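You operate a simulated robot arm through the tools that you are given. There is no shell and no other tool. Be economical: measure what you need, move in short steps, check, and stop when the job is done.

You run a simulated robot arm. Do the job below in one go: nothing can be reset, and whatever is moved stays where it is left.

JOB
Put the red jar from the breakfast bar in the cream dish there and the yellow jar on top of the green soup tin there.

Only the result counts: the job must be done as asked and must still hold three seconds after the hand-in. Knocking over, shifting, dropping, spilling or breaking anything else fails it.

ROBOT AND FRAMES
A 5-joint arm with a two-finger parallel gripper, fixed in place. Base frame: the origin is at the foot of the arm, x ahead of it, y to its left, z up; the work surface is at about z = 0. Units: m, degrees, N and s.
With the tool pointing down near the work surface it reaches from about 0.26 to 0.6 m from the base axis. Its first joint turns from -66.0 to 66.0 degrees. The tool tilts only in the upright plane through the base axis and itself; it spins freely about its own axis. Payload 1.57 kg.
The TCP is the grasp point between the finger pads, 0.03 m short of the fingertips. In the tool frame z runs along the fingers and y along their closing line. The gripper opens to 0.08 m. The fingers are 0.017 m wide and 0.012 m thick; the gripper's body (0.04 by 0.082 m) begins 0.08 m behind the TCP.
Orientation is told as [roll, pitch, yaw] about the base's x, y, z axes, in that order, counted from this pose: with the fingers straight down and closing along the base's y, the tool's x points along the base's -x, its y along +y and its z along -z.

CONTROLS
- The arm moves only by the tool send_rows. Its arguments are lists of equal length, an entry for each row: "dp": the shift along the tool's x, y, z in cm, a list of three; "delta_rot": the turn, a rotation vector about the tool's x, y, z in rad, a list of three; "gripper": the opening, from 0 (shut) to 1 (fully open). In form: {"dp": [[tx, ty, tz], ...], "delta_rot": [[ax, ay, az], ...], "gripper": [gripper, ...]}. A call has 1 to 10 rows; each row shifts and turns the commanded pose from where the row before left it, along the tool's axes as they then stand. A row lasts 0.2 s, in which the tool goes at most 0.05 m and 8.6 degrees; a call with a longer step from one row to the next is refused whole, and so is a gripper value outside its range. A pose out of reach is approached as far as the arm can. The call stops where the force on the tool passes 40 N (or 10 N more than at its start, if that is more) or the arm is blocked; 0.2 s more then pass. The fingers move at their own pace (about 0.153 m/s each) and stop on an object; they squeeze with about 23 N. The grip force told is the motor's: it shows also when the fingers shut on nothing. Time passes only in rows, and 0.2 s behind the last, so rows that do not move let the fingers close. It gives the time, the measured TCP pose, the force on the tool (base axes), the opening and the grip force at its end, in the units of the frame above (readings bear some noise), and new pictures: "pictures" is both (left out), scene, wrist or none.
- Cameras (640 x 400 px; columns grow to the right, rows downward): "scene" is fixed at [0.0473, 0.4044, 0.5233]; the picture's right is [-0.66, -0.76, 0.00], its down [-0.44, 0.38, -0.81] and it looks along [0.61, -0.53, -0.58] (base axes); focal length 214 px, centre (320, 200). "wrist" rides on the gripper at [0.072, -0.007, -0.122] in the tool frame; the picture's right is [0.09, 1.00, 0.00], its down [-0.84, 0.08, -0.54] and it looks along [-0.54, 0.05, 0.84] (tool axes); focal length 238 px, centre (320, 200). There is no depth. A picture from a camera that has moved, and an enlarged one, comes with that camera's place and axes in the base frame and with its lens.
- zoom(camera, box): a new picture of the part [left, top, right, bottom] of that camera's present view, enlarged. It takes no simulated time.
- job_done(): hands the job in; it is judged then, once.

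Go step by step. Nothing tells you positions but the pictures and the camera data: compare them with the known pose of the tool, close in by small moves and look again before you grip or let go. The budget is 90 turns and 170 pictures, counting those below and the enlarged ones. Unless the task says otherwise, let go and move clear before handing in, and close with one line.

The tools are called after ">>>" as name(argument=value, ...) on one line, values as JSON. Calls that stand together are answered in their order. send_rows: Moves the arm, as the interface text tells. Its arguments: {"type":"object","properties":{"dp":{"type":"array"},"delta_rot":{"type":"array"},"gripper":{"type":"array"},"pictures":{"type":"string","enum":["both","scene","wrist","none"]}},"required":["dp","delta_rot","gripper"]} The other tools are called the same way: zoom (camera, box) takes an enlarged picture of a part of a camera's view; job_done () hands the job in.

At the start:

```text
time: 0.0
ee_pos: [0.4089, -0.0887, 0.3708]
orientation: [0.0, 0.0, 0.0]
force: [0.5, 0.7, 0.7]
opening: 0.0799
finger_force: 0.0
```

scene: 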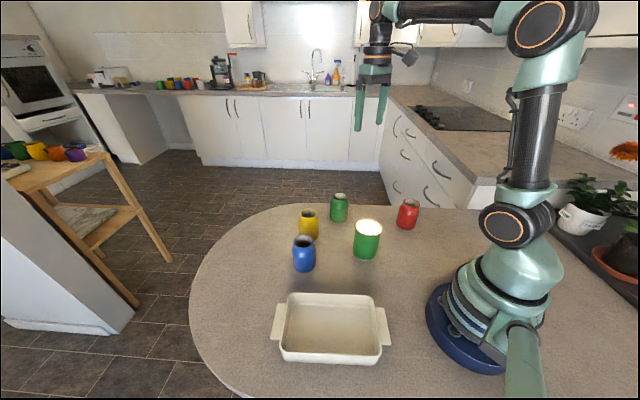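
wrist: 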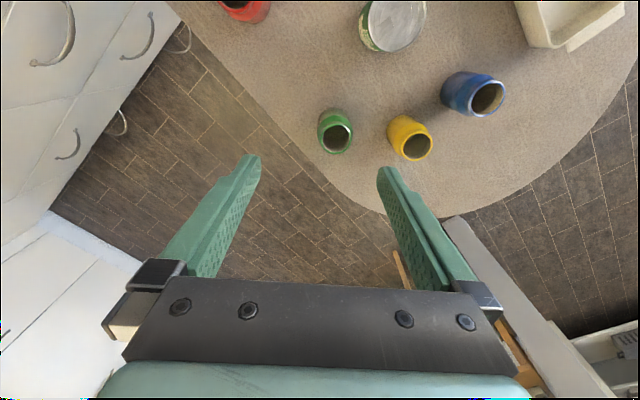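

I see red, green, yellow and blue jars, a green tin with a pale top and the cream dish on the bar. I'll zoom in to measure them.

>>> zoom(camera="scene", box=[260, 180, 450, 299])

>>> zoom(camera="scene", box=[250, 270, 410, 370])

>>> zoom(camera="wrist", box=[200, 0, 520, 200])

```text
3.36 times, centred on (355, 240) of scene
camera zoom: at [0.0473, 0.4044, 0.5233], right [-0.66, -0.76, 0.0], down [-0.44, 0.38, -0.81], along [0.61, -0.53, -0.58], focal length 721 px, centre (202, 67)
```

zoom: 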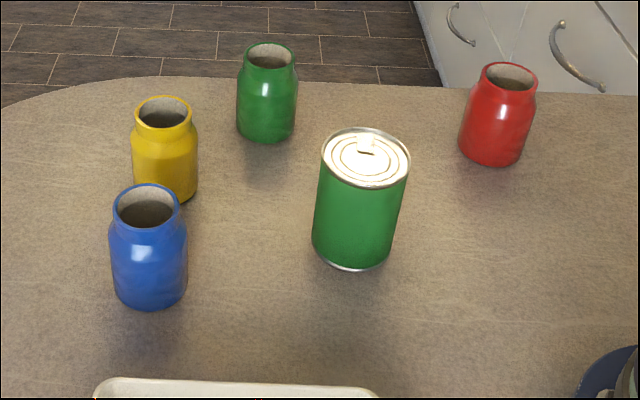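

```text
4.00 times, centred on (330, 320) of scene
camera zoom: at [0.0473, 0.4044, 0.5233], right [-0.66, -0.76, 0.0], down [-0.44, 0.38, -0.81], along [0.61, -0.53, -0.58], focal length 858 px, centre (280, -280)
```

zoom: 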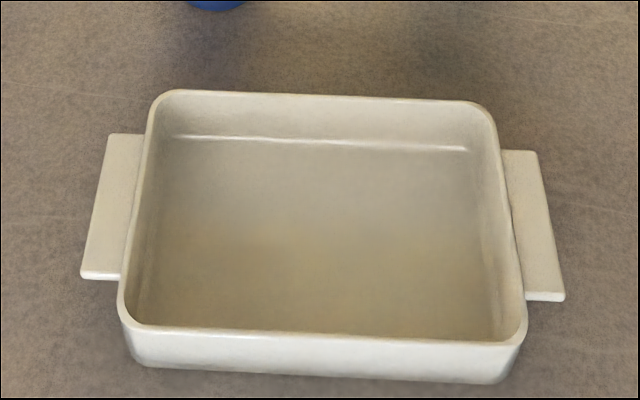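

```text
2.00 times, centred on (360, 100) of wrist
camera zoom: at [0.3365, -0.0948, 0.4924], right [-0.09, 1.0, 0.0], down [0.84, 0.08, 0.54], along [0.54, 0.05, -0.84], focal length 477 px, centre (240, 400)
```

zoom: 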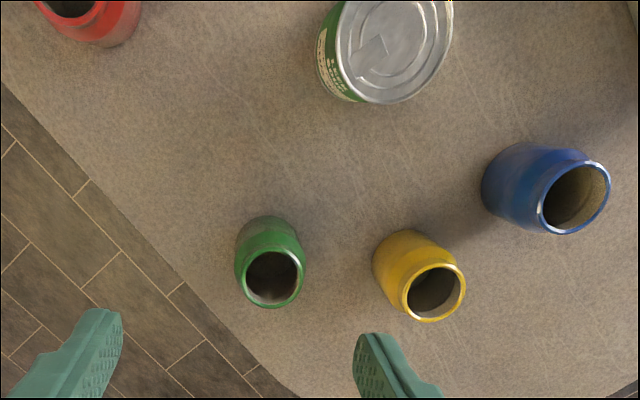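

The red jar is at about (0.28,-0.205), yellow at (0.463,0.089), the tin near (0.295,0.005) with its top at about z 0.115, and the dish centre near (0.197,0.243). I'll move above the red jar and look again.

>>> send_rows(dp=[[2.66, -2.32, 2.42], [2.66, -2.32, 2.42], [2.66, -2.32, 2.42], [2.66, -2.32, 2.42], [2.66, -2.32, 2.42], [0, 0, 0]], delta_rot=[[0, 0, 0], [0, 0, 0], [0, 0, 0], [0, 0, 0], [0, 0, 0], [0, 0, 0]], gripper=[1, 1, 1, 1, 1, 1])

```text
time: 1.4
ee_pos: [0.2744, -0.2026, 0.2503]
orientation: [0.0, 0.0, 0.0]
force: [-0.4, -0.1, 0.7]
opening: 0.08
finger_force: 0.1
camera wrist: at [0.2017, -0.2095, 0.3705], right [-0.09, 1.0, 0.0], down [0.84, 0.08, 0.54], along [0.54, 0.05, -0.84], focal length 238 px, centre (320, 200)
```

scene: 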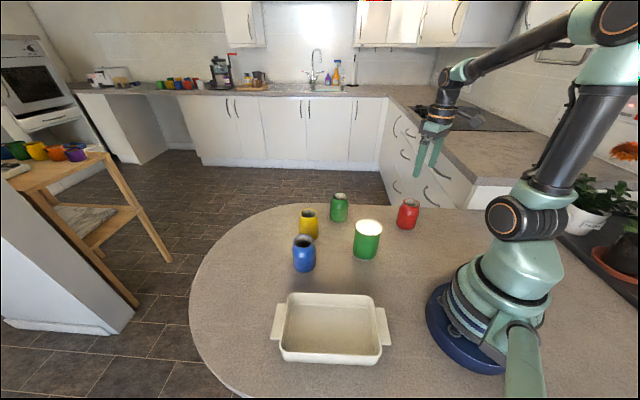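
wrist: 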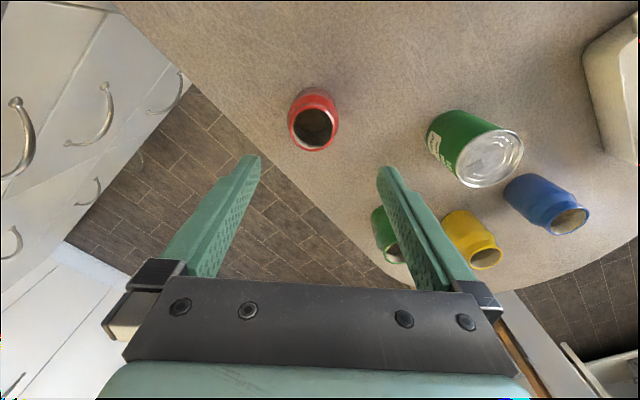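

Triangulating the rim puts the red jar at about (0.280,-0.210), top z 0.095. I'll zoom for a finer look, and at the tin as well.

>>> zoom(camera="wrist", box=[260, 60, 388, 140])

>>> zoom(camera="wrist", box=[400, 90, 608, 220])

```text
5.00 times, centred on (324, 100) of wrist
camera zoom: at [0.2017, -0.2095, 0.3705], right [-0.09, 1.0, 0.0], down [0.84, 0.08, 0.54], along [0.54, 0.05, -0.84], focal length 1192 px, centre (300, 700)
```

zoom: 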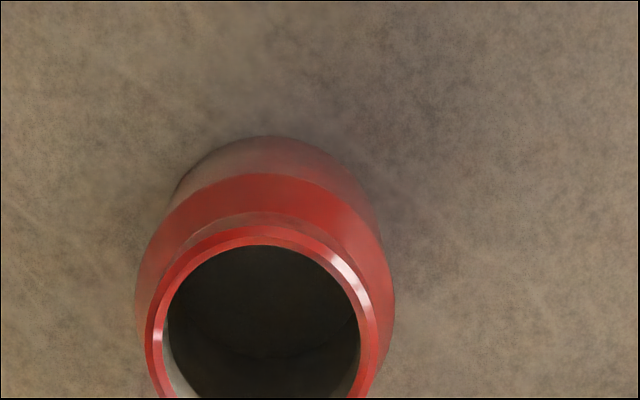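

```text
3.08 times, centred on (504, 155) of wrist
camera zoom: at [0.2017, -0.2095, 0.3705], right [-0.09, 1.0, 0.0], down [0.84, 0.08, 0.54], along [0.54, 0.05, -0.84], focal length 733 px, centre (-246, 338)
```

zoom: 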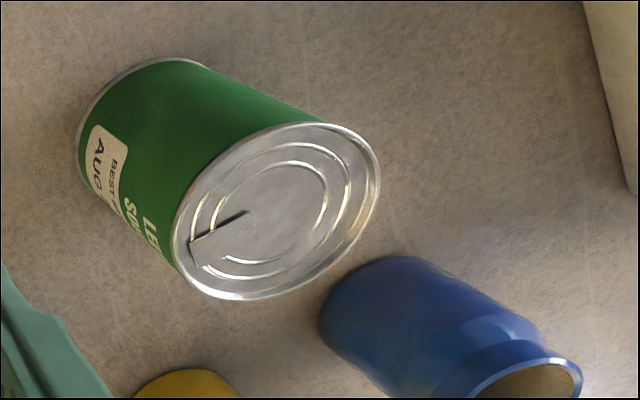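

Tin top centre comes out at (0.295,0.003,0.106) and the red jar at (0.281,-0.211). I'll align and lower to just above the rim, then check.

>>> send_rows(dp=[[-0.66, -0.84, 2], [0, 0, 3], [0, 0, 3], [0, 0, 3], [0, 0, 0]], delta_rot=[[0, 0, 0], [0, 0, 0], [0, 0, 0], [0, 0, 0], [0, 0, 0]], gripper=[1, 1, 1, 1, 1])

>>> zoom(camera="scene", box=[360, 140, 456, 240])

```text
time: 2.6
ee_pos: [0.2844, -0.2142, 0.1386]
orientation: [0.1, 0.0, 0.0]
force: [-0.5, -0.5, 0.5]
opening: 0.08
finger_force: 0.0
camera wrist: at [0.212, -0.2191, 0.2608], right [-0.09, 1.0, 0.0], down [0.84, 0.08, 0.54], along [0.54, 0.05, -0.84], focal length 238 px, centre (320, 200)
```

scene: 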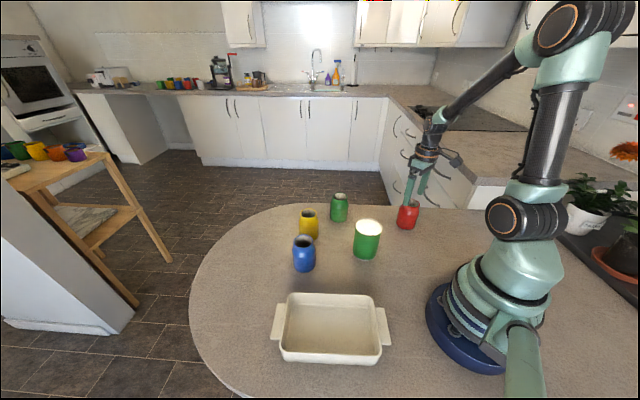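
wrist: 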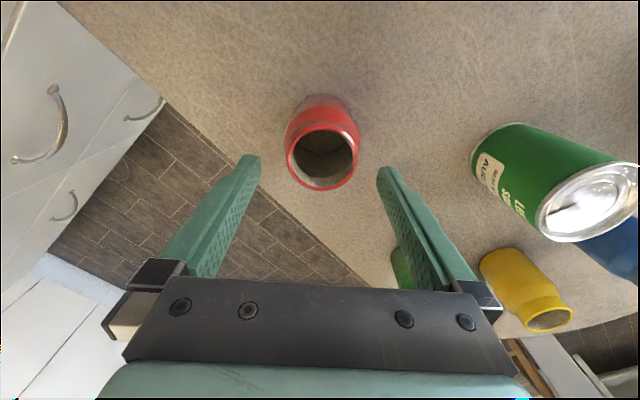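

```text
4.00 times, centred on (408, 190) of scene
camera zoom: at [0.0473, 0.4044, 0.5233], right [-0.66, -0.76, 0.0], down [-0.44, 0.38, -0.81], along [0.61, -0.53, -0.58], focal length 858 px, centre (-32, 240)
```

zoom: 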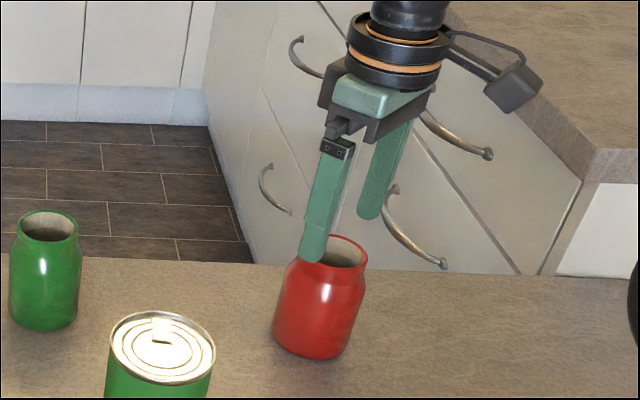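

The jar sits almost centred between the fingers (about 2 mm to +y). I'll lower around it and close.

>>> send_rows(dp=[[0, 0.2, 2], [0, 0, 2], [0, 0, 2], [0, 0, 2], [0, 0, 1], [0, 0, 0]], delta_rot=[[0, 0, 0], [0, 0, 0], [0, 0, 0], [0, 0, 0], [0, 0, 0], [0, 0, 0]], gripper=[1, 1, 1, 1, 1, 1], pictures="wrist")

```text
time: 4.0
ee_pos: [0.2822, -0.211, 0.0491]
orientation: [0.0, 0.0, 0.0]
force: [-0.6, 0.1, 0.1]
opening: 0.08
finger_force: 0.1
camera wrist: at [0.2103, -0.2177, 0.1712], right [-0.09, 1.0, 0.0], down [0.84, 0.08, 0.54], along [0.54, 0.05, -0.84], focal length 238 px, centre (320, 200)
```

wrist: 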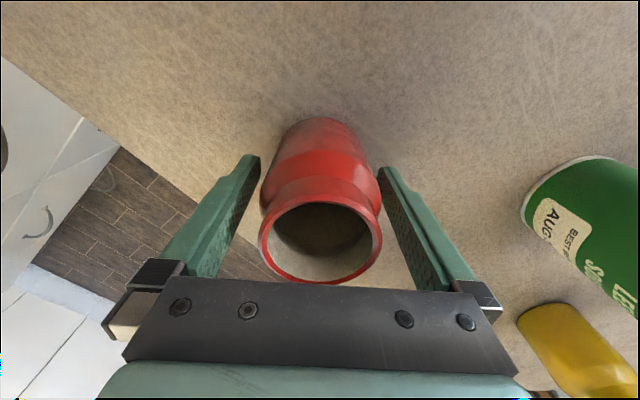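

The fingers straddle the red jar cleanly. I'll close and lift it.

>>> send_rows(dp=[[0, 0, 0], [0, 0, 0], [0, 0, 0], [0, 0, -2], [0, 0, -3], [0, 0, -4], [0, 0, -4], [0, 0, -4], [0, 0, -3], [0, 0, 0]], delta_rot=[[0, 0, 0], [0, 0, 0], [0, 0, 0], [0, 0, 0], [0, 0, 0], [0, 0, 0], [0, 0, 0], [0, 0, 0], [0, 0, 0], [0, 0, 0]], gripper=[0, 0, 0, 0, 0, 0, 0, 0, 0, 0])

```text
time: 6.2
ee_pos: [0.2827, -0.2121, 0.2508]
orientation: [0.0, 0.0, 0.2]
force: [0.4, 0.0, -2.3]
opening: 0.0637
finger_force: 23.5
camera wrist: at [0.2104, -0.2179, 0.3729], right [-0.09, 1.0, 0.0], down [0.84, 0.08, 0.54], along [0.54, 0.05, -0.84], focal length 238 px, centre (320, 200)
```

scene: 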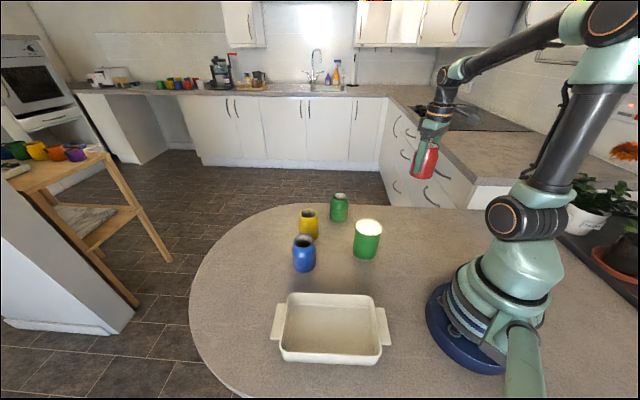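
wrist: 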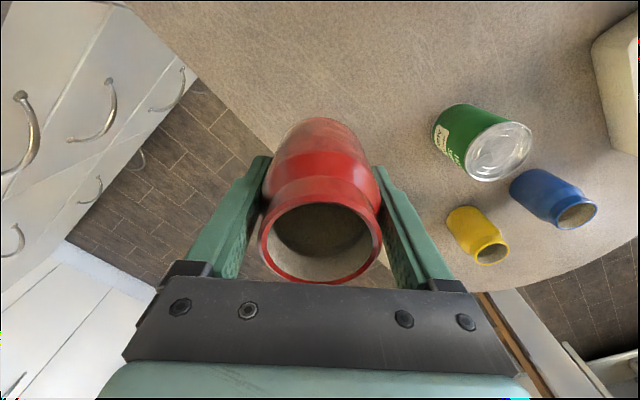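

Red is held securely. I'll carry it high in an arc toward the dish.

>>> send_rows(dp=[[-1.2, 4.2, 0], [-1.2, 4.2, 0], [-1.2, 4.2, 0], [-1.2, 4.2, 0], [-1.2, 4.2, 0], [2.4, 4.1, 0], [2.4, 4.1, 0], [2.4, 4.1, 0], [2.4, 4.1, 0], [2.4, 4.1, 0]], delta_rot=[[0, 0, 0], [0, 0, 0], [0, 0, 0], [0, 0, 0], [0, 0, 0], [0, 0, 0.15], [0, 0, 0.15], [0, 0, 0.15], [0, 0, 0.15], [0, 0, 0.15]], gripper=[0, 0, 0, 0, 0, 0, 0, 0, 0, 0])

```text
time: 8.4
ee_pos: [0.2884, 0.2252, 0.2492]
orientation: [-0.1, 0.0, -43.0]
force: [-0.2, -1.3, -1.3]
opening: 0.0635
finger_force: 22.8
camera wrist: at [0.2314, 0.2703, 0.3708], right [0.61, 0.79, 0.0], down [0.66, -0.51, 0.54], along [0.43, -0.33, -0.84], focal length 238 px, centre (320, 200)
```

scene: 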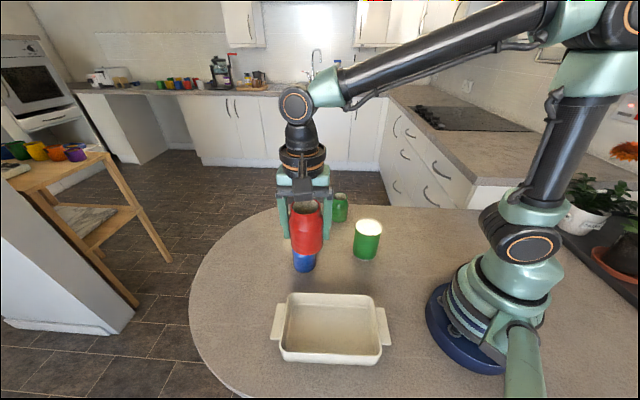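
wrist: 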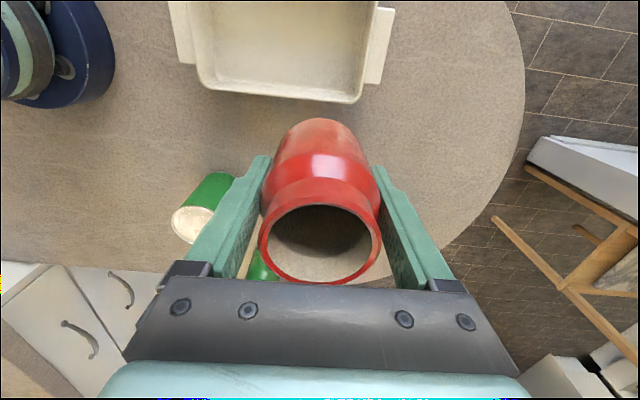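

I moved in rotated axes, so the tool is a bit short of the dish. Both views agree the dish centre is near (0.198,0.242), so I'll go above it now.

>>> send_rows(dp=[[2.6, -1.6, 0], [2.6, -1.6, 0], [2.55, -1.6, 0], [0, 0, 3], [0, 0, 3], [0, 0, 0]], delta_rot=[[0, 0, 0], [0, 0, 0], [0, 0, 0], [0, 0, 0], [0, 0, 0], [0, 0, 0]], gripper=[0, 0, 0, 0, 0, 0])

>>> zoom(camera="scene", box=[240, 240, 432, 360])

```text
time: 9.8
ee_pos: [0.2002, 0.2423, 0.1886]
orientation: [0.0, 0.0, -42.9]
force: [-0.2, 0.3, -2.9]
opening: 0.0636
finger_force: 22.9
camera wrist: at [0.1424, 0.2878, 0.311], right [0.61, 0.79, 0.0], down [0.67, -0.51, 0.54], along [0.43, -0.33, -0.84], focal length 238 px, centre (320, 200)
```

scene: 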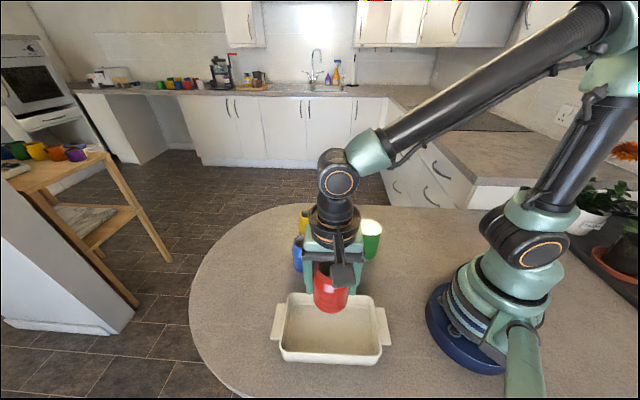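
wrist: 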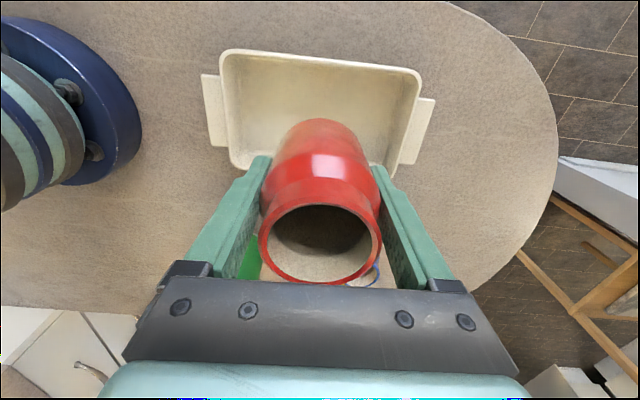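

```text
3.33 times, centred on (336, 300) of scene
camera zoom: at [0.0473, 0.4044, 0.5233], right [-0.66, -0.76, 0.0], down [-0.44, 0.38, -0.81], along [0.61, -0.53, -0.58], focal length 715 px, centre (267, -133)
```

zoom: 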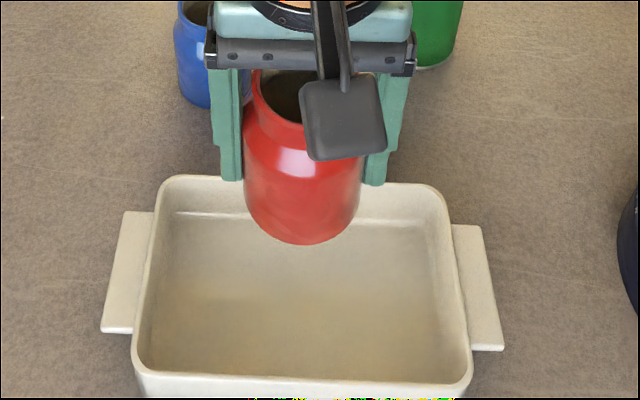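

The dish corners match my estimate and the tool is over its centre. I'll lower most of the way, then check.

>>> send_rows(dp=[[0, 0, 3], [0, 0, 3], [0, 0, 3], [0, 0, 2], [0, 0, 0]], delta_rot=[[0, 0, 0], [0, 0, 0], [0, 0, 0], [0, 0, 0], [0, 0, 0]], gripper=[0, 0, 0, 0, 0])

>>> zoom(camera="scene", box=[240, 240, 432, 360])

```text
time: 11.0
ee_pos: [0.2017, 0.2424, 0.0788]
orientation: [0.0, 0.0, -42.9]
force: [1.0, -0.5, -3.1]
opening: 0.0636
finger_force: 22.9
camera wrist: at [0.1443, 0.2864, 0.201], right [0.61, 0.79, 0.0], down [0.67, -0.51, 0.54], along [0.43, -0.33, -0.84], focal length 238 px, centre (320, 200)
```

scene: 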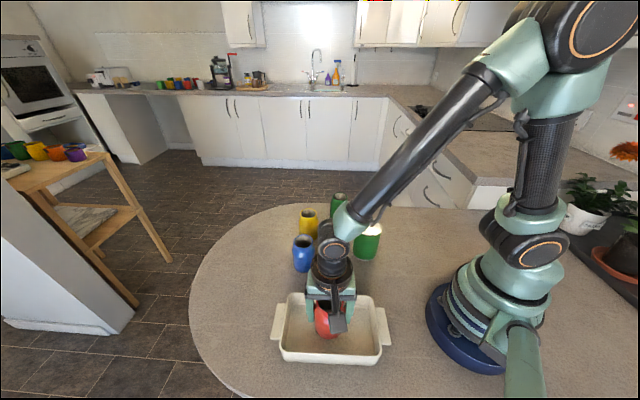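
wrist: 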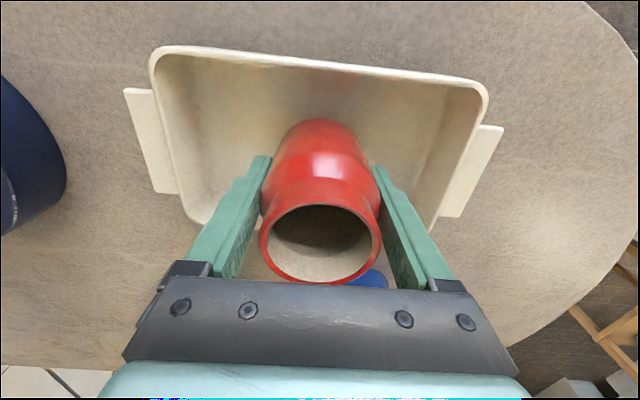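

```text
3.33 times, centred on (336, 300) of scene
camera zoom: at [0.0473, 0.4044, 0.5233], right [-0.66, -0.76, 0.0], down [-0.44, 0.38, -0.81], along [0.61, -0.53, -0.58], focal length 715 px, centre (267, -133)
```

zoom: 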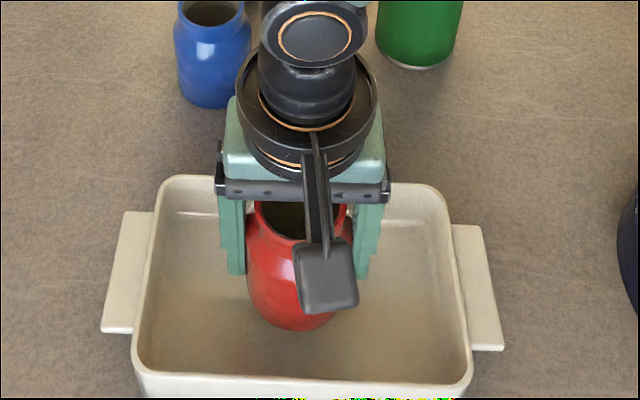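

Well centred inside the dish. I'll lower slowly to the floor while watching the force.

>>> send_rows(dp=[[0, 0, 0.6], [0, 0, 0.5], [0, 0, 0.4], [0, 0, 0]], delta_rot=[[0, 0, 0], [0, 0, 0], [0, 0, 0], [0, 0, 0]], gripper=[0, 0, 0, 0], pictures="none")

```text
time: 12.0
ee_pos: [0.1998, 0.2424, 0.0644]
orientation: [-0.1, 0.0, -43.0]
force: [-0.5, 0.1, -2.0]
opening: 0.0636
finger_force: 23.2
```

>>> send_rows(dp=[[0, 0, 0.3], [0, 0, 0.2], [0, 0, 0]], delta_rot=[[0, 0, 0], [0, 0, 0], [0, 0, 0]], gripper=[0, 0, 0], pictures="none")

```text
time: 12.8
ee_pos: [0.2002, 0.2441, 0.0591]
orientation: [0.1, -0.1, -43.0]
force: [0.5, 0.0, -2.6]
opening: 0.0636
finger_force: 22.9
```

No contact yet, so I'll go on in small steps.

>>> send_rows(dp=[[0, 0, 0.2], [0, 0, 0]], delta_rot=[[0, 0, 0], [0, 0, 0]], gripper=[0, 0], pictures="none")

```text
time: 13.4
ee_pos: [0.2011, 0.2425, 0.0568]
orientation: [0.0, 0.0, -42.9]
force: [0.9, -1.4, -2.2]
opening: 0.0632
finger_force: 23.2
```

>>> send_rows(dp=[[0, 0, 0.15], [0, 0, 0]], delta_rot=[[0, 0, 0], [0, 0, 0]], gripper=[0, 0], pictures="none")

```text
time: 14.0
ee_pos: [0.199, 0.2417, 0.0558]
orientation: [0.0, 0.0, -42.9]
force: [0.5, 0.2, -3.1]
opening: 0.0636
finger_force: 23.2
```

>>> send_rows(dp=[[0, 0, 0.15], [0, 0, 0]], delta_rot=[[0, 0, 0], [0, 0, 0]], gripper=[0, 0], pictures="scene")

>>> zoom(camera="scene", box=[272, 280, 400, 360])

```text
time: 14.6
ee_pos: [0.1989, 0.2426, 0.0542]
orientation: [0.0, 0.0, -43.0]
force: [-1.4, -3.3, 10.5]
opening: 0.0634
finger_force: 23.7
```

scene: 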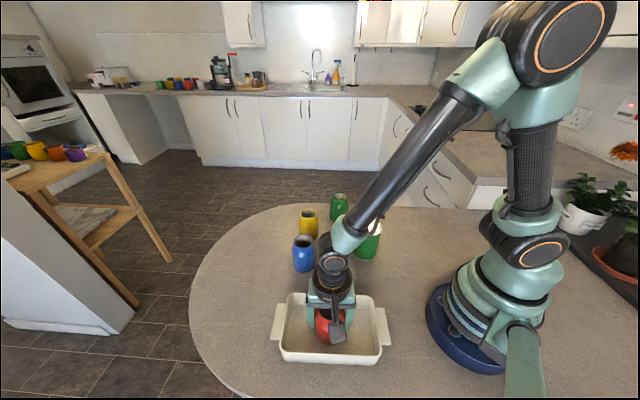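

```text
5.00 times, centred on (336, 320) of scene
camera zoom: at [0.0472, 0.4043, 0.5233], right [-0.66, -0.76, 0.0], down [-0.44, 0.38, -0.81], along [0.61, -0.53, -0.58], focal length 1072 px, centre (240, -400)
```

zoom: 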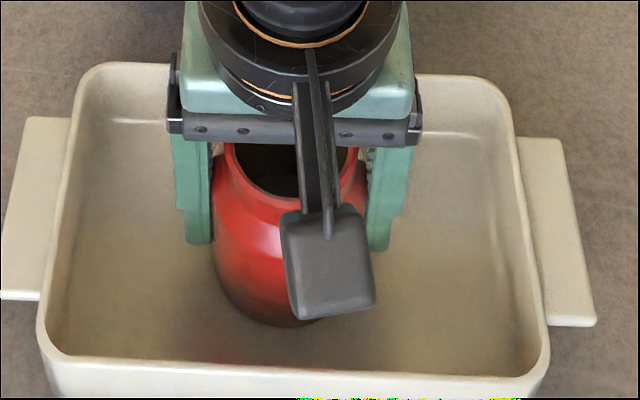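

The jar is down on the dish floor (about 13 N of contact). I'll open and lift straight out.

>>> send_rows(dp=[[0, 0, -0.1], [0, 0, 0], [0, 0, -1], [0, 0, -2], [0, 0, -3], [0, 0, -4], [0, 0, -4], [0, 0, -4], [0, 0, 0]], delta_rot=[[0, 0, 0], [0, 0, 0], [0, 0, 0], [0, 0, 0], [0, 0, 0], [0, 0, 0], [0, 0, 0], [0, 0, 0], [0, 0, 0]], gripper=[1, 1, 1, 1, 1, 1, 1, 1, 1])

```text
time: 16.6
ee_pos: [0.1991, 0.2417, 0.2351]
orientation: [0.0, -0.1, -42.9]
force: [-0.8, 0.3, 0.3]
opening: 0.08
finger_force: 0.1
camera wrist: at [0.1423, 0.2864, 0.3566], right [0.61, 0.79, 0.0], down [0.67, -0.51, 0.54], along [0.43, -0.33, -0.84], focal length 238 px, centre (320, 200)
```

scene: 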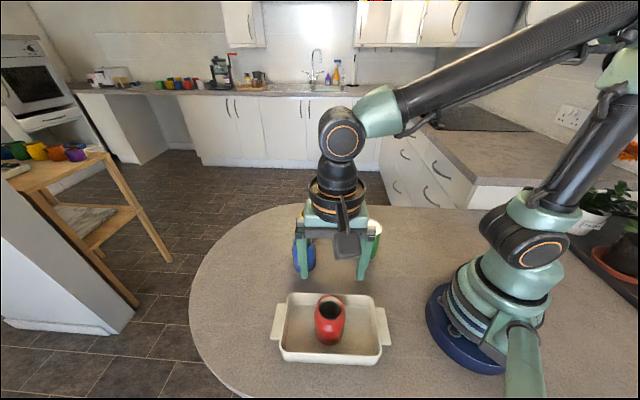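
wrist: 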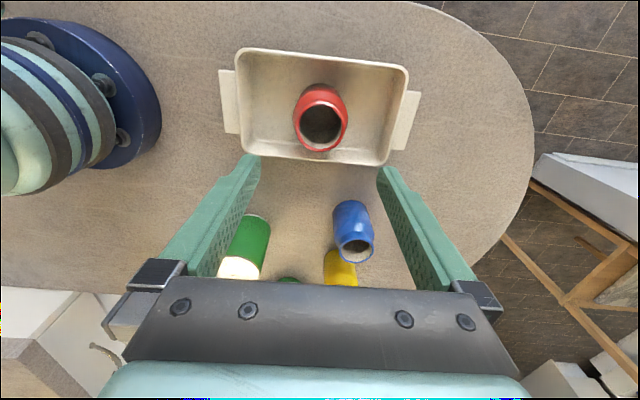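

Red stands upright in the dish. I'll move above the yellow jar, keeping this yaw, whose closing line passes clear of the blue and green jars.

>>> send_rows(dp=[[-4.2, 0.97, 0], [-4.2, 0.97, 0], [-4.2, 0.97, 0], [-4.2, 0.97, 0], [-4.2, 0.97, 0], [-4.2, 0.97, 0], [-4.4, 0.97, 0], [0, 0, 0]], delta_rot=[[0, 0, 0], [0, 0, 0], [0, 0, 0], [0, 0, 0], [0, 0, 0], [0, 0, 0], [0, 0, 0], [0, 0, 0]], gripper=[1, 1, 1, 1, 1, 1, 1, 1])

>>> zoom(camera="wrist", box=[240, 40, 400, 140])

```text
time: 18.4
ee_pos: [0.4653, 0.0903, 0.2365]
orientation: [0.0, 0.0, -42.9]
force: [-0.6, 0.7, 0.1]
opening: 0.0803
finger_force: 0.1
camera wrist: at [0.407, 0.1343, 0.3576], right [0.61, 0.79, 0.0], down [0.67, -0.51, 0.54], along [0.43, -0.33, -0.84], focal length 238 px, centre (320, 200)
```

scene: 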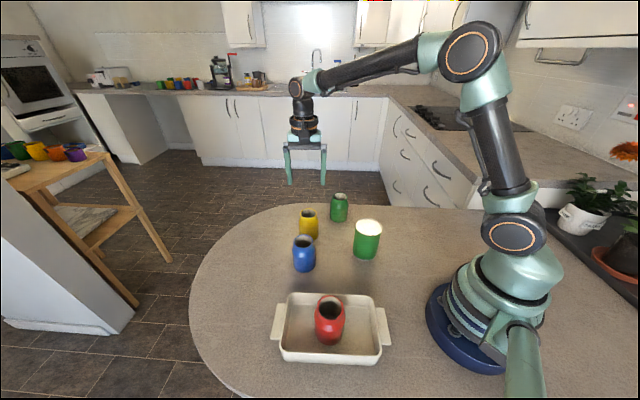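
wrist: 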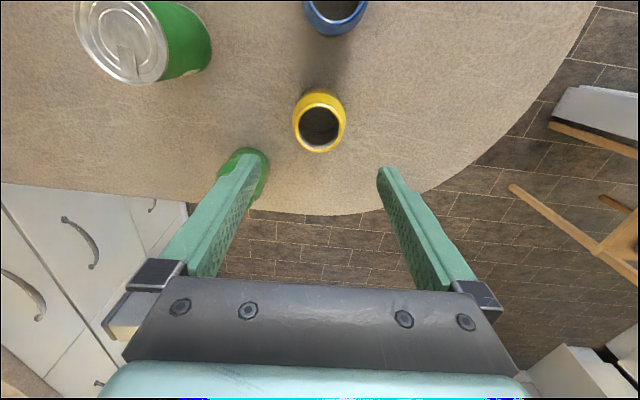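

```text
4.00 times, centred on (320, 90) of wrist
camera zoom: at [0.407, 0.1343, 0.3576], right [0.61, 0.79, 0.0], down [0.67, -0.51, 0.54], along [0.43, -0.33, -0.84], focal length 953 px, centre (320, 640)
```

zoom: 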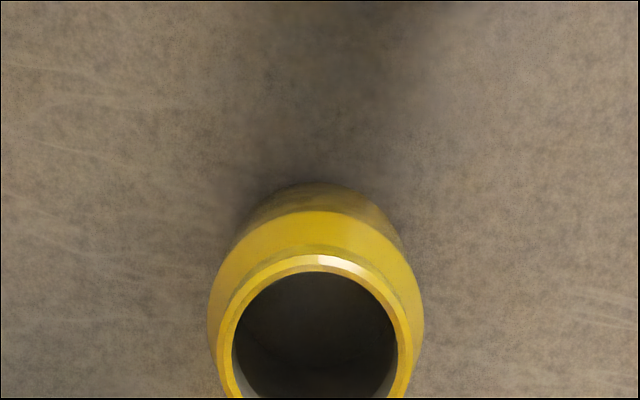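

The yellow jar is within 3 mm of the tool axis. I'll correct, lower to just above the rim and recheck.

>>> send_rows(dp=[[-0.3, -0.17, 2], [0, 0, 3], [0, 0, 3], [0, 0, 1.7], [0, 0, 0]], delta_rot=[[0, 0, 0], [0, 0, 0], [0, 0, 0], [0, 0, 0], [0, 0, 0]], gripper=[1, 1, 1, 1, 1])

>>> zoom(camera="scene", box=[270, 150, 390, 270])

```text
time: 19.6
ee_pos: [0.4639, 0.0859, 0.1387]
orientation: [0.0, 0.0, -42.9]
force: [0.1, -0.6, 0.4]
opening: 0.0797
finger_force: 0.0
camera wrist: at [0.4065, 0.1316, 0.2606], right [0.61, 0.79, 0.0], down [0.67, -0.51, 0.54], along [0.43, -0.33, -0.84], focal length 238 px, centre (320, 200)
```

scene: 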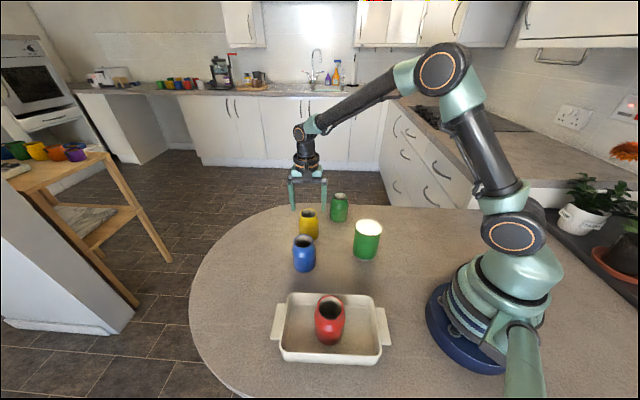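
wrist: 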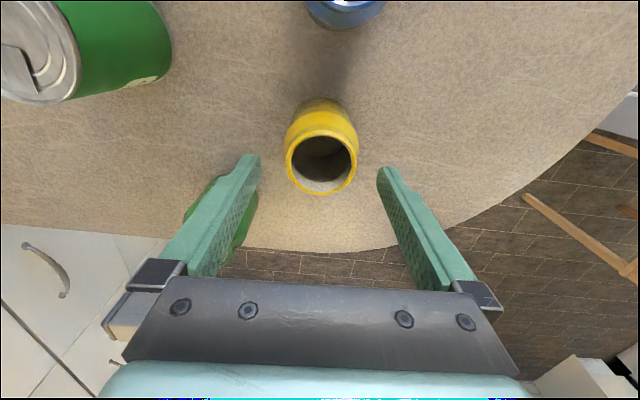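

```text
3.33 times, centred on (330, 210) of scene
camera zoom: at [0.0473, 0.4044, 0.5233], right [-0.66, -0.76, 0.0], down [-0.44, 0.38, -0.81], along [0.61, -0.53, -0.58], focal length 715 px, centre (287, 167)
```

zoom: 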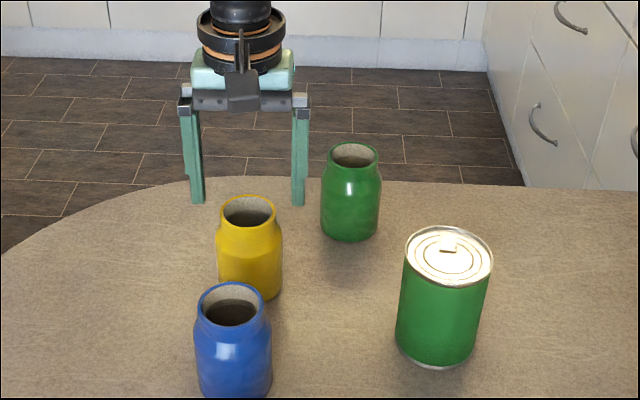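

Yellow is centred between the fingers. I'll lower and check once more before gripping.

>>> send_rows(dp=[[0, 0, 2], [0, 0, 2], [0, 0, 2], [0, 0, 2], [0, 0, 0.9], [0, 0, 0]], delta_rot=[[0, 0, 0], [0, 0, 0], [0, 0, 0], [0, 0, 0], [0, 0, 0], [0, 0, 0]], gripper=[1, 1, 1, 1, 1, 1])

```text
time: 21.0
ee_pos: [0.4635, 0.0871, 0.049]
orientation: [0.0, 0.0, -42.9]
force: [-1.1, 0.5, -0.2]
opening: 0.0801
finger_force: 0.0
camera wrist: at [0.4071, 0.1317, 0.1712], right [0.61, 0.79, 0.0], down [0.67, -0.51, 0.54], along [0.43, -0.33, -0.84], focal length 238 px, centre (320, 200)
```

scene: 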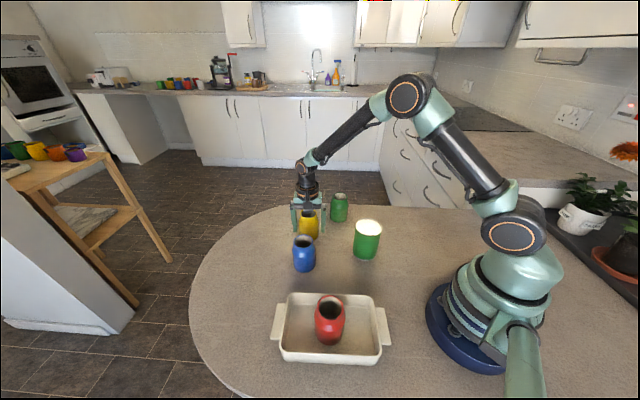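
wrist: 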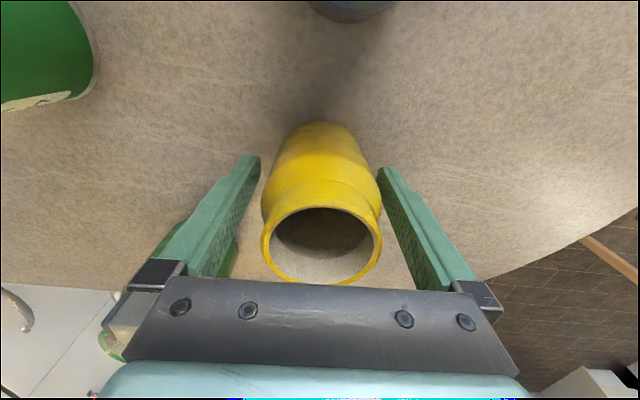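

Good straddle. I'll close and lift straight up.

>>> send_rows(dp=[[0, 0, 0], [0, 0, 0], [0, 0, 0], [0, 0, -2], [0, 0, -3], [0, 0, -4], [0, 0, -4], [0, 0, -4], [0, 0, -3], [0, 0, 0]], delta_rot=[[0, 0, 0], [0, 0, 0], [0, 0, 0], [0, 0, 0], [0, 0, 0], [0, 0, 0], [0, 0, 0], [0, 0, 0], [0, 0, 0], [0, 0, 0]], gripper=[0, 0, 0, 0, 0, 0, 0, 0, 0, 0], pictures="wrist")

>>> send_rows(dp=[[0, 0, 0], [0, 0, 0], [0, 0, 0], [0, 0, 0], [0, 0, 0], [0, 0, 0]], delta_rot=[[0, 0, -0.15], [0, 0, -0.15], [0, 0, -0.15], [0, 0, -0.15], [0, 0, -0.149], [0, 0, 0]], gripper=[0, 0, 0, 0, 0, 0])

```text
time: 23.2
ee_pos: [0.4629, 0.0869, 0.2501]
orientation: [0.0, 0.0, -43.0]
force: [-0.4, -0.4, -2.7]
opening: 0.0634
finger_force: 23.0
camera wrist: at [0.4057, 0.1322, 0.372], right [0.61, 0.79, 0.0], down [0.67, -0.51, 0.54], along [0.43, -0.33, -0.84], focal length 238 px, centre (320, 200)
```

wrist: 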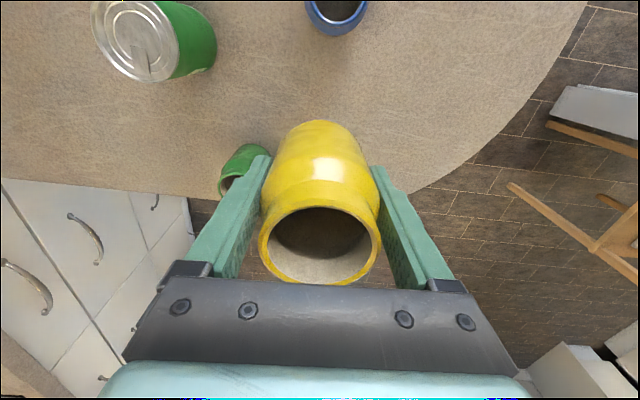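

```text
time: 24.6
ee_pos: [0.4634, 0.0875, 0.2499]
orientation: [0.0, 0.1, 0.0]
force: [0.8, 0.6, -1.6]
opening: 0.0634
finger_force: 23.0
camera wrist: at [0.3912, 0.081, 0.3716], right [-0.09, 1.0, 0.0], down [0.84, 0.08, 0.54], along [0.54, 0.05, -0.84], focal length 238 px, centre (320, 200)
```

scene: 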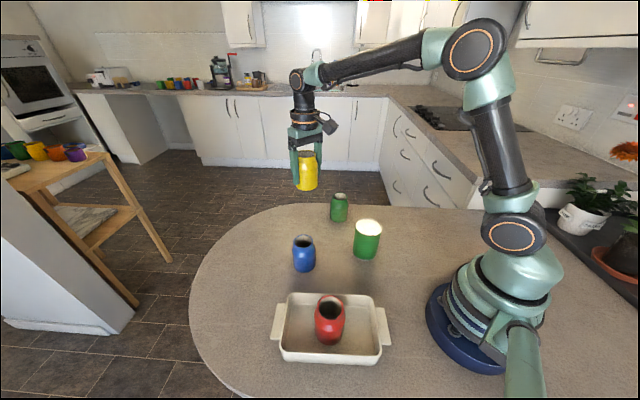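
wrist: 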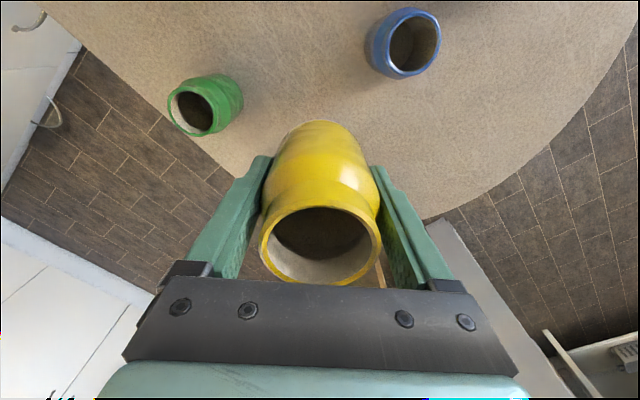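

Yellow is held. I'll stop partway, near x 0.38, to measure the tin top again before committing.

>>> send_rows(dp=[[2.6, -2.8, 0], [2.6, -2.8, 0], [2.6, -2.8, 0], [0, 0, 0], [0, 0, 0]], delta_rot=[[0, 0, 0], [0, 0, 0], [0, 0, 0], [0, 0, 0], [0, 0, 0]], gripper=[0, 0, 0, 0, 0], pictures="none")

>>> zoom(camera="wrist", box=[240, 0, 400, 100])

>>> zoom(camera="scene", box=[288, 180, 416, 260])

```text
time: 25.8
ee_pos: [0.3877, 0.0029, 0.2493]
orientation: [0.1, 0.0, -0.1]
force: [0.4, 0.4, -3.6]
opening: 0.0632
finger_force: 22.9
```

```text
4.00 times, centred on (320, 50) of wrist
camera zoom: at [0.3142, -0.0036, 0.3721], right [-0.09, 1.0, 0.0], down [0.84, 0.08, 0.54], along [0.54, 0.05, -0.84], focal length 953 px, centre (320, 800)
```

zoom: 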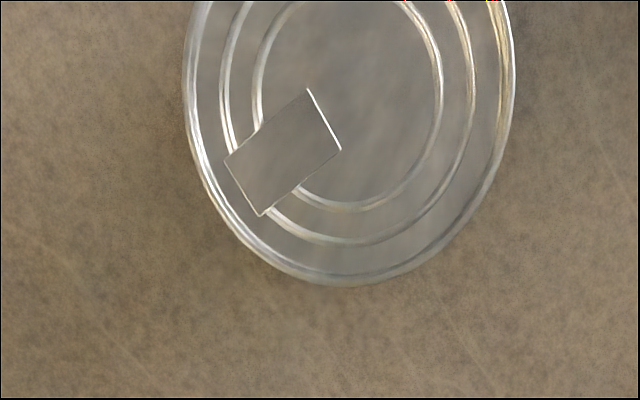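

```text
5.00 times, centred on (352, 220) of scene
camera zoom: at [0.0473, 0.4044, 0.5233], right [-0.66, -0.76, 0.0], down [-0.44, 0.38, -0.81], along [0.61, -0.53, -0.58], focal length 1072 px, centre (160, 100)
```

zoom: 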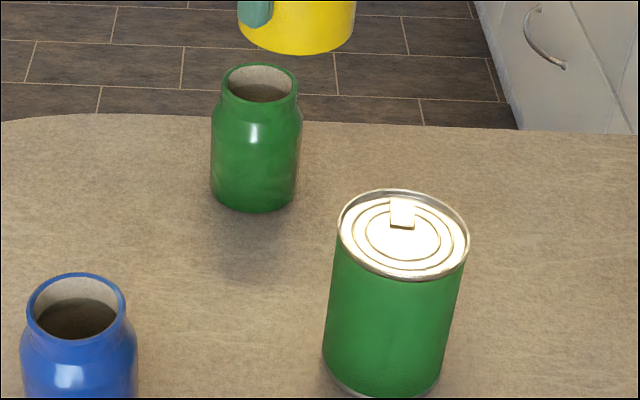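

Both views put the tin centre at about (0.296,0.002), top z about 0.106. I'll move over it at height.

>>> send_rows(dp=[[3.0, -0.04, 0], [3.0, -0.04, 0], [3.0, -0.04, 0], [0, 0, 0], [0, 0, 2.5], [0, 0, 2], [0, 0, 0], [0, 0, 0]], delta_rot=[[0, 0, 0], [0, 0, 0], [0, 0, 0], [0, 0, 0], [0, 0, 0], [0, 0, 0], [0, 0, 0], [0, 0, 0]], gripper=[0, 0, 0, 0, 0, 0, 0, 0])

>>> zoom(camera="scene", box=[304, 170, 432, 270])

```text
time: 27.6
ee_pos: [0.2973, 0.0023, 0.2042]
orientation: [0.0, 0.0, 0.0]
force: [0.8, -0.5, -3.4]
opening: 0.0633
finger_force: 22.8
camera wrist: at [0.2245, -0.0039, 0.3263], right [-0.09, 1.0, 0.0], down [0.84, 0.08, 0.54], along [0.54, 0.05, -0.84], focal length 238 px, centre (320, 200)
```

scene: 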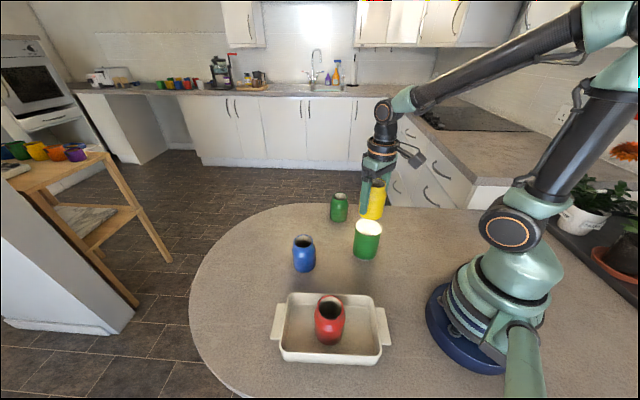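
wrist: 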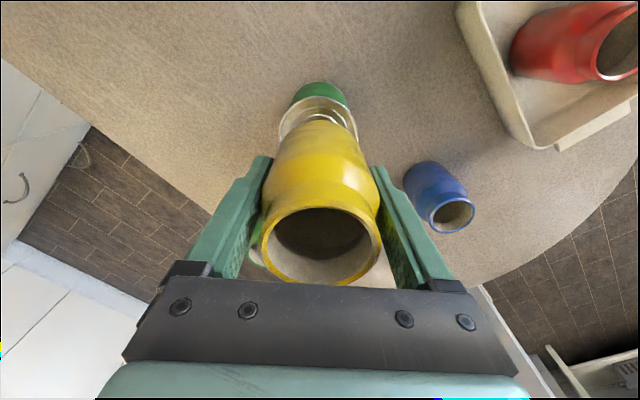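

```text
4.00 times, centred on (368, 220) of scene
camera zoom: at [0.0473, 0.4044, 0.5233], right [-0.66, -0.76, 0.0], down [-0.44, 0.38, -0.81], along [0.61, -0.53, -0.58], focal length 858 px, centre (128, 120)
```

zoom: 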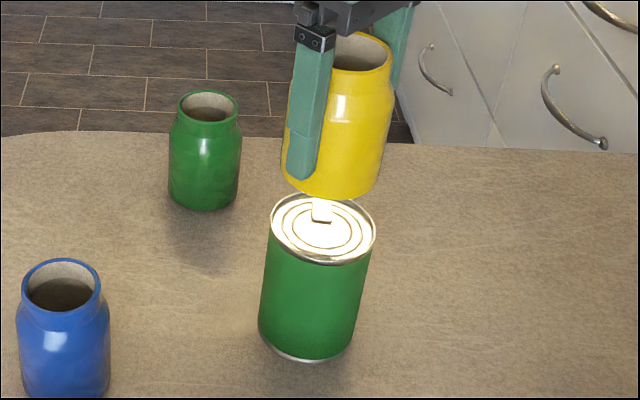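

Alignment looks right. I'll lower to about 1 cm above the lid and inspect.

>>> send_rows(dp=[[0.1, 0, 1.5], [0, 0, 1.5], [0, 0, 0.8], [0, 0, 0], [0, 0, 0]], delta_rot=[[0, 0, 0], [0, 0, 0], [0, 0, 0], [0, 0, 0], [0, 0, 0]], gripper=[0, 0, 0, 0, 0], pictures="wrist")

>>> zoom(camera="scene", box=[328, 180, 424, 270])

>>> zoom(camera="wrist", box=[260, 70, 388, 150])

```text
time: 28.8
ee_pos: [0.2952, 0.0016, 0.1661]
orientation: [0.0, 0.0, 0.0]
force: [0.4, 0.3, -3.6]
opening: 0.0634
finger_force: 22.0
camera wrist: at [0.2228, -0.0036, 0.2877], right [-0.09, 1.0, 0.0], down [0.84, 0.08, 0.54], along [0.54, 0.05, -0.84], focal length 238 px, centre (320, 200)
```

wrist: 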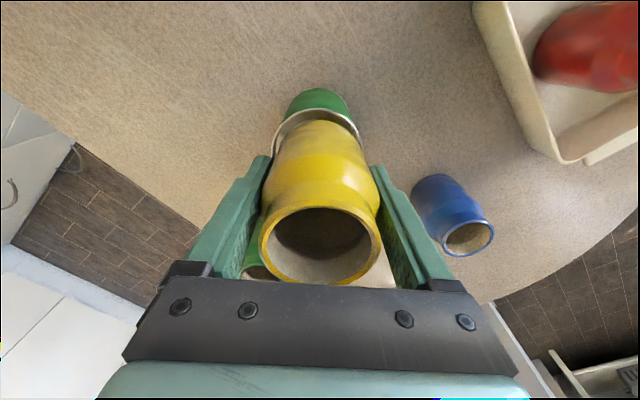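

```text
4.44 times, centred on (376, 225) of scene
camera zoom: at [0.0473, 0.4044, 0.5233], right [-0.66, -0.76, 0.0], down [-0.44, 0.38, -0.81], along [0.61, -0.53, -0.58], focal length 953 px, centre (71, 89)
```

zoom: 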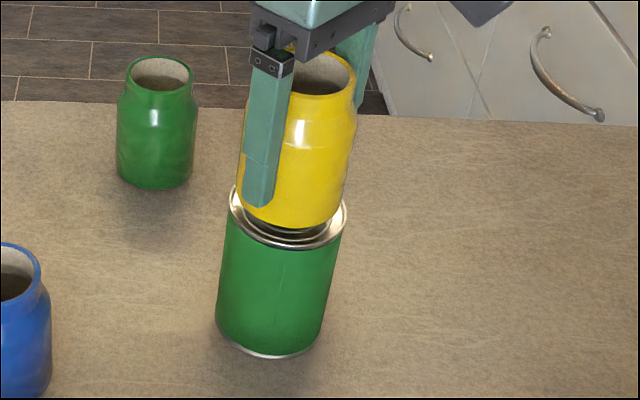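

```text
5.00 times, centred on (324, 110) of wrist
camera zoom: at [0.2228, -0.0036, 0.2877], right [-0.09, 1.0, 0.0], down [0.84, 0.08, 0.54], along [0.54, 0.05, -0.84], focal length 1192 px, centre (300, 650)
```

zoom: 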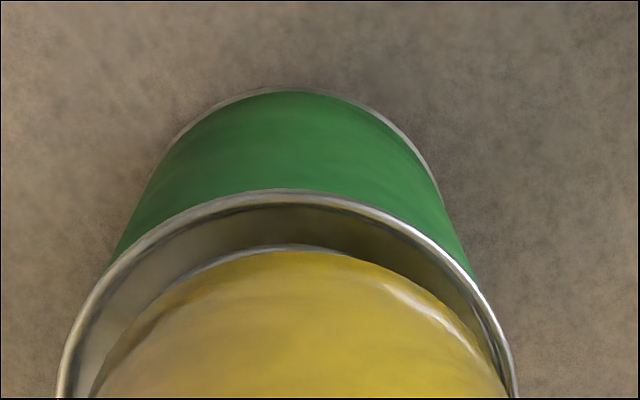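

The jar is about 1.5 mm off the tin axis in y; I'll trim that and lower gently until contact.

>>> send_rows(dp=[[-0.1, -0.15, 0.3], [0, 0, 0.3], [0, 0, 0.2], [0, 0, 0]], delta_rot=[[0, 0, 0], [0, 0, 0], [0, 0, 0], [0, 0, 0]], gripper=[0, 0, 0, 0], pictures="none")

>>> zoom(camera="wrist", box=[260, 70, 388, 150])

>>> zoom(camera="scene", box=[328, 180, 424, 270])

```text
time: 29.8
ee_pos: [0.2969, 0.0011, 0.1571]
orientation: [0.0, 0.0, 0.0]
force: [0.4, -0.1, -2.9]
opening: 0.0632
finger_force: 22.6
```

```text
5.00 times, centred on (324, 110) of wrist
camera zoom: at [0.2236, -0.0048, 0.2801], right [-0.09, 1.0, 0.0], down [0.84, 0.08, 0.54], along [0.54, 0.05, -0.84], focal length 1192 px, centre (300, 650)
```

zoom: 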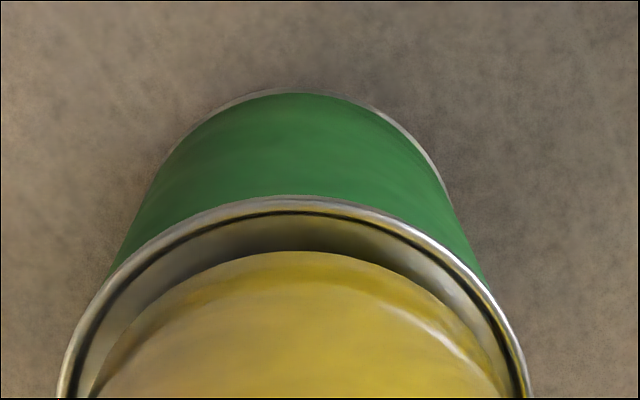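

```text
4.44 times, centred on (376, 225) of scene
camera zoom: at [0.0473, 0.4044, 0.5233], right [-0.66, -0.76, 0.0], down [-0.44, 0.38, -0.81], along [0.61, -0.53, -0.58], focal length 953 px, centre (71, 89)
```

zoom: 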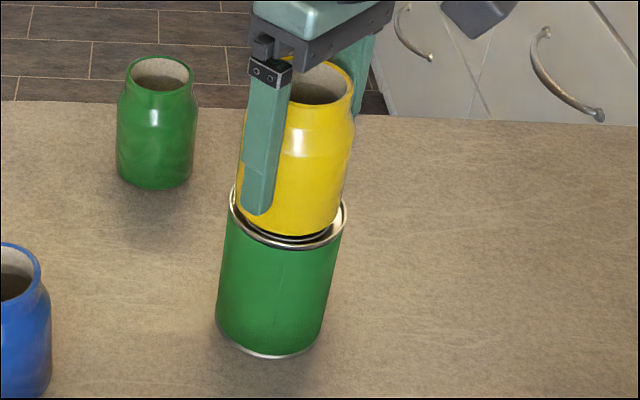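

Centred now. I'll lower in small steps while watching the force.

>>> send_rows(dp=[[0, 0, 0.15], [0, 0, 0]], delta_rot=[[0, 0, 0], [0, 0, 0]], gripper=[0, 0], pictures="none")

```text
time: 30.4
ee_pos: [0.2954, 0.0012, 0.1564]
orientation: [0.0, 0.0, -0.1]
force: [-6.2, 0.1, 18.0]
opening: 0.0634
finger_force: 22.6
```

Contact on the tin (about 20 N). I'll ease the load slightly and look before letting go.

>>> send_rows(dp=[[0, 0, -0.08], [0, 0, 0]], delta_rot=[[0, 0, 0], [0, 0, 0]], gripper=[0, 0], pictures="none")

>>> zoom(camera="scene", box=[336, 200, 400, 264])

>>> zoom(camera="wrist", box=[260, 70, 388, 150])

```text
time: 31.0
ee_pos: [0.2968, 0.0012, 0.1563]
orientation: [0.0, 0.1, 0.0]
force: [-1.1, 0.7, 1.9]
opening: 0.0631
finger_force: 23.0
```

```text
6.25 times, centred on (368, 232) of scene
camera zoom: at [0.0473, 0.4044, 0.5233], right [-0.66, -0.76, 0.0], down [-0.44, 0.38, -0.81], along [0.61, -0.53, -0.58], focal length 1340 px, centre (20, 0)
```

zoom: 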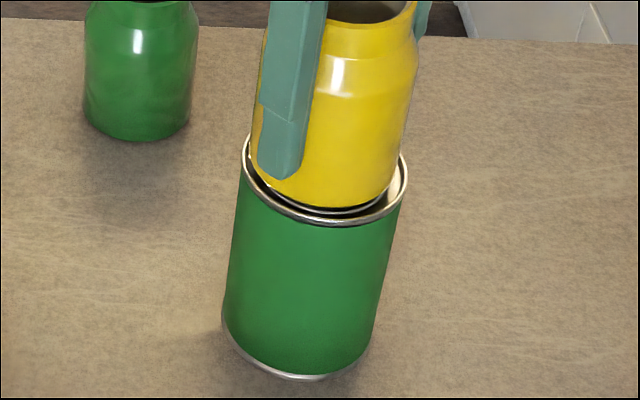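

```text
5.00 times, centred on (324, 110) of wrist
camera zoom: at [0.2238, -0.0048, 0.2792], right [-0.09, 1.0, 0.0], down [0.84, 0.08, 0.54], along [0.54, 0.05, -0.84], focal length 1192 px, centre (300, 650)
```

zoom: 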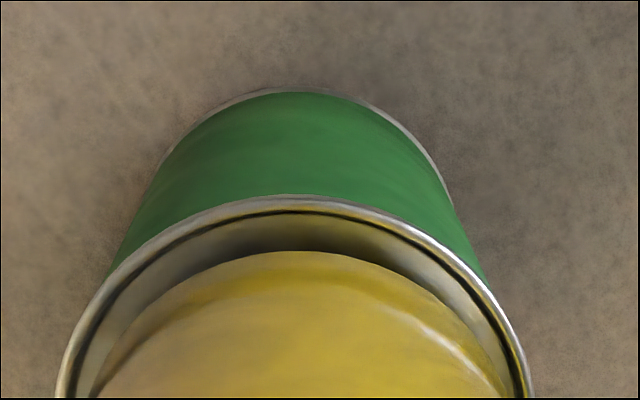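

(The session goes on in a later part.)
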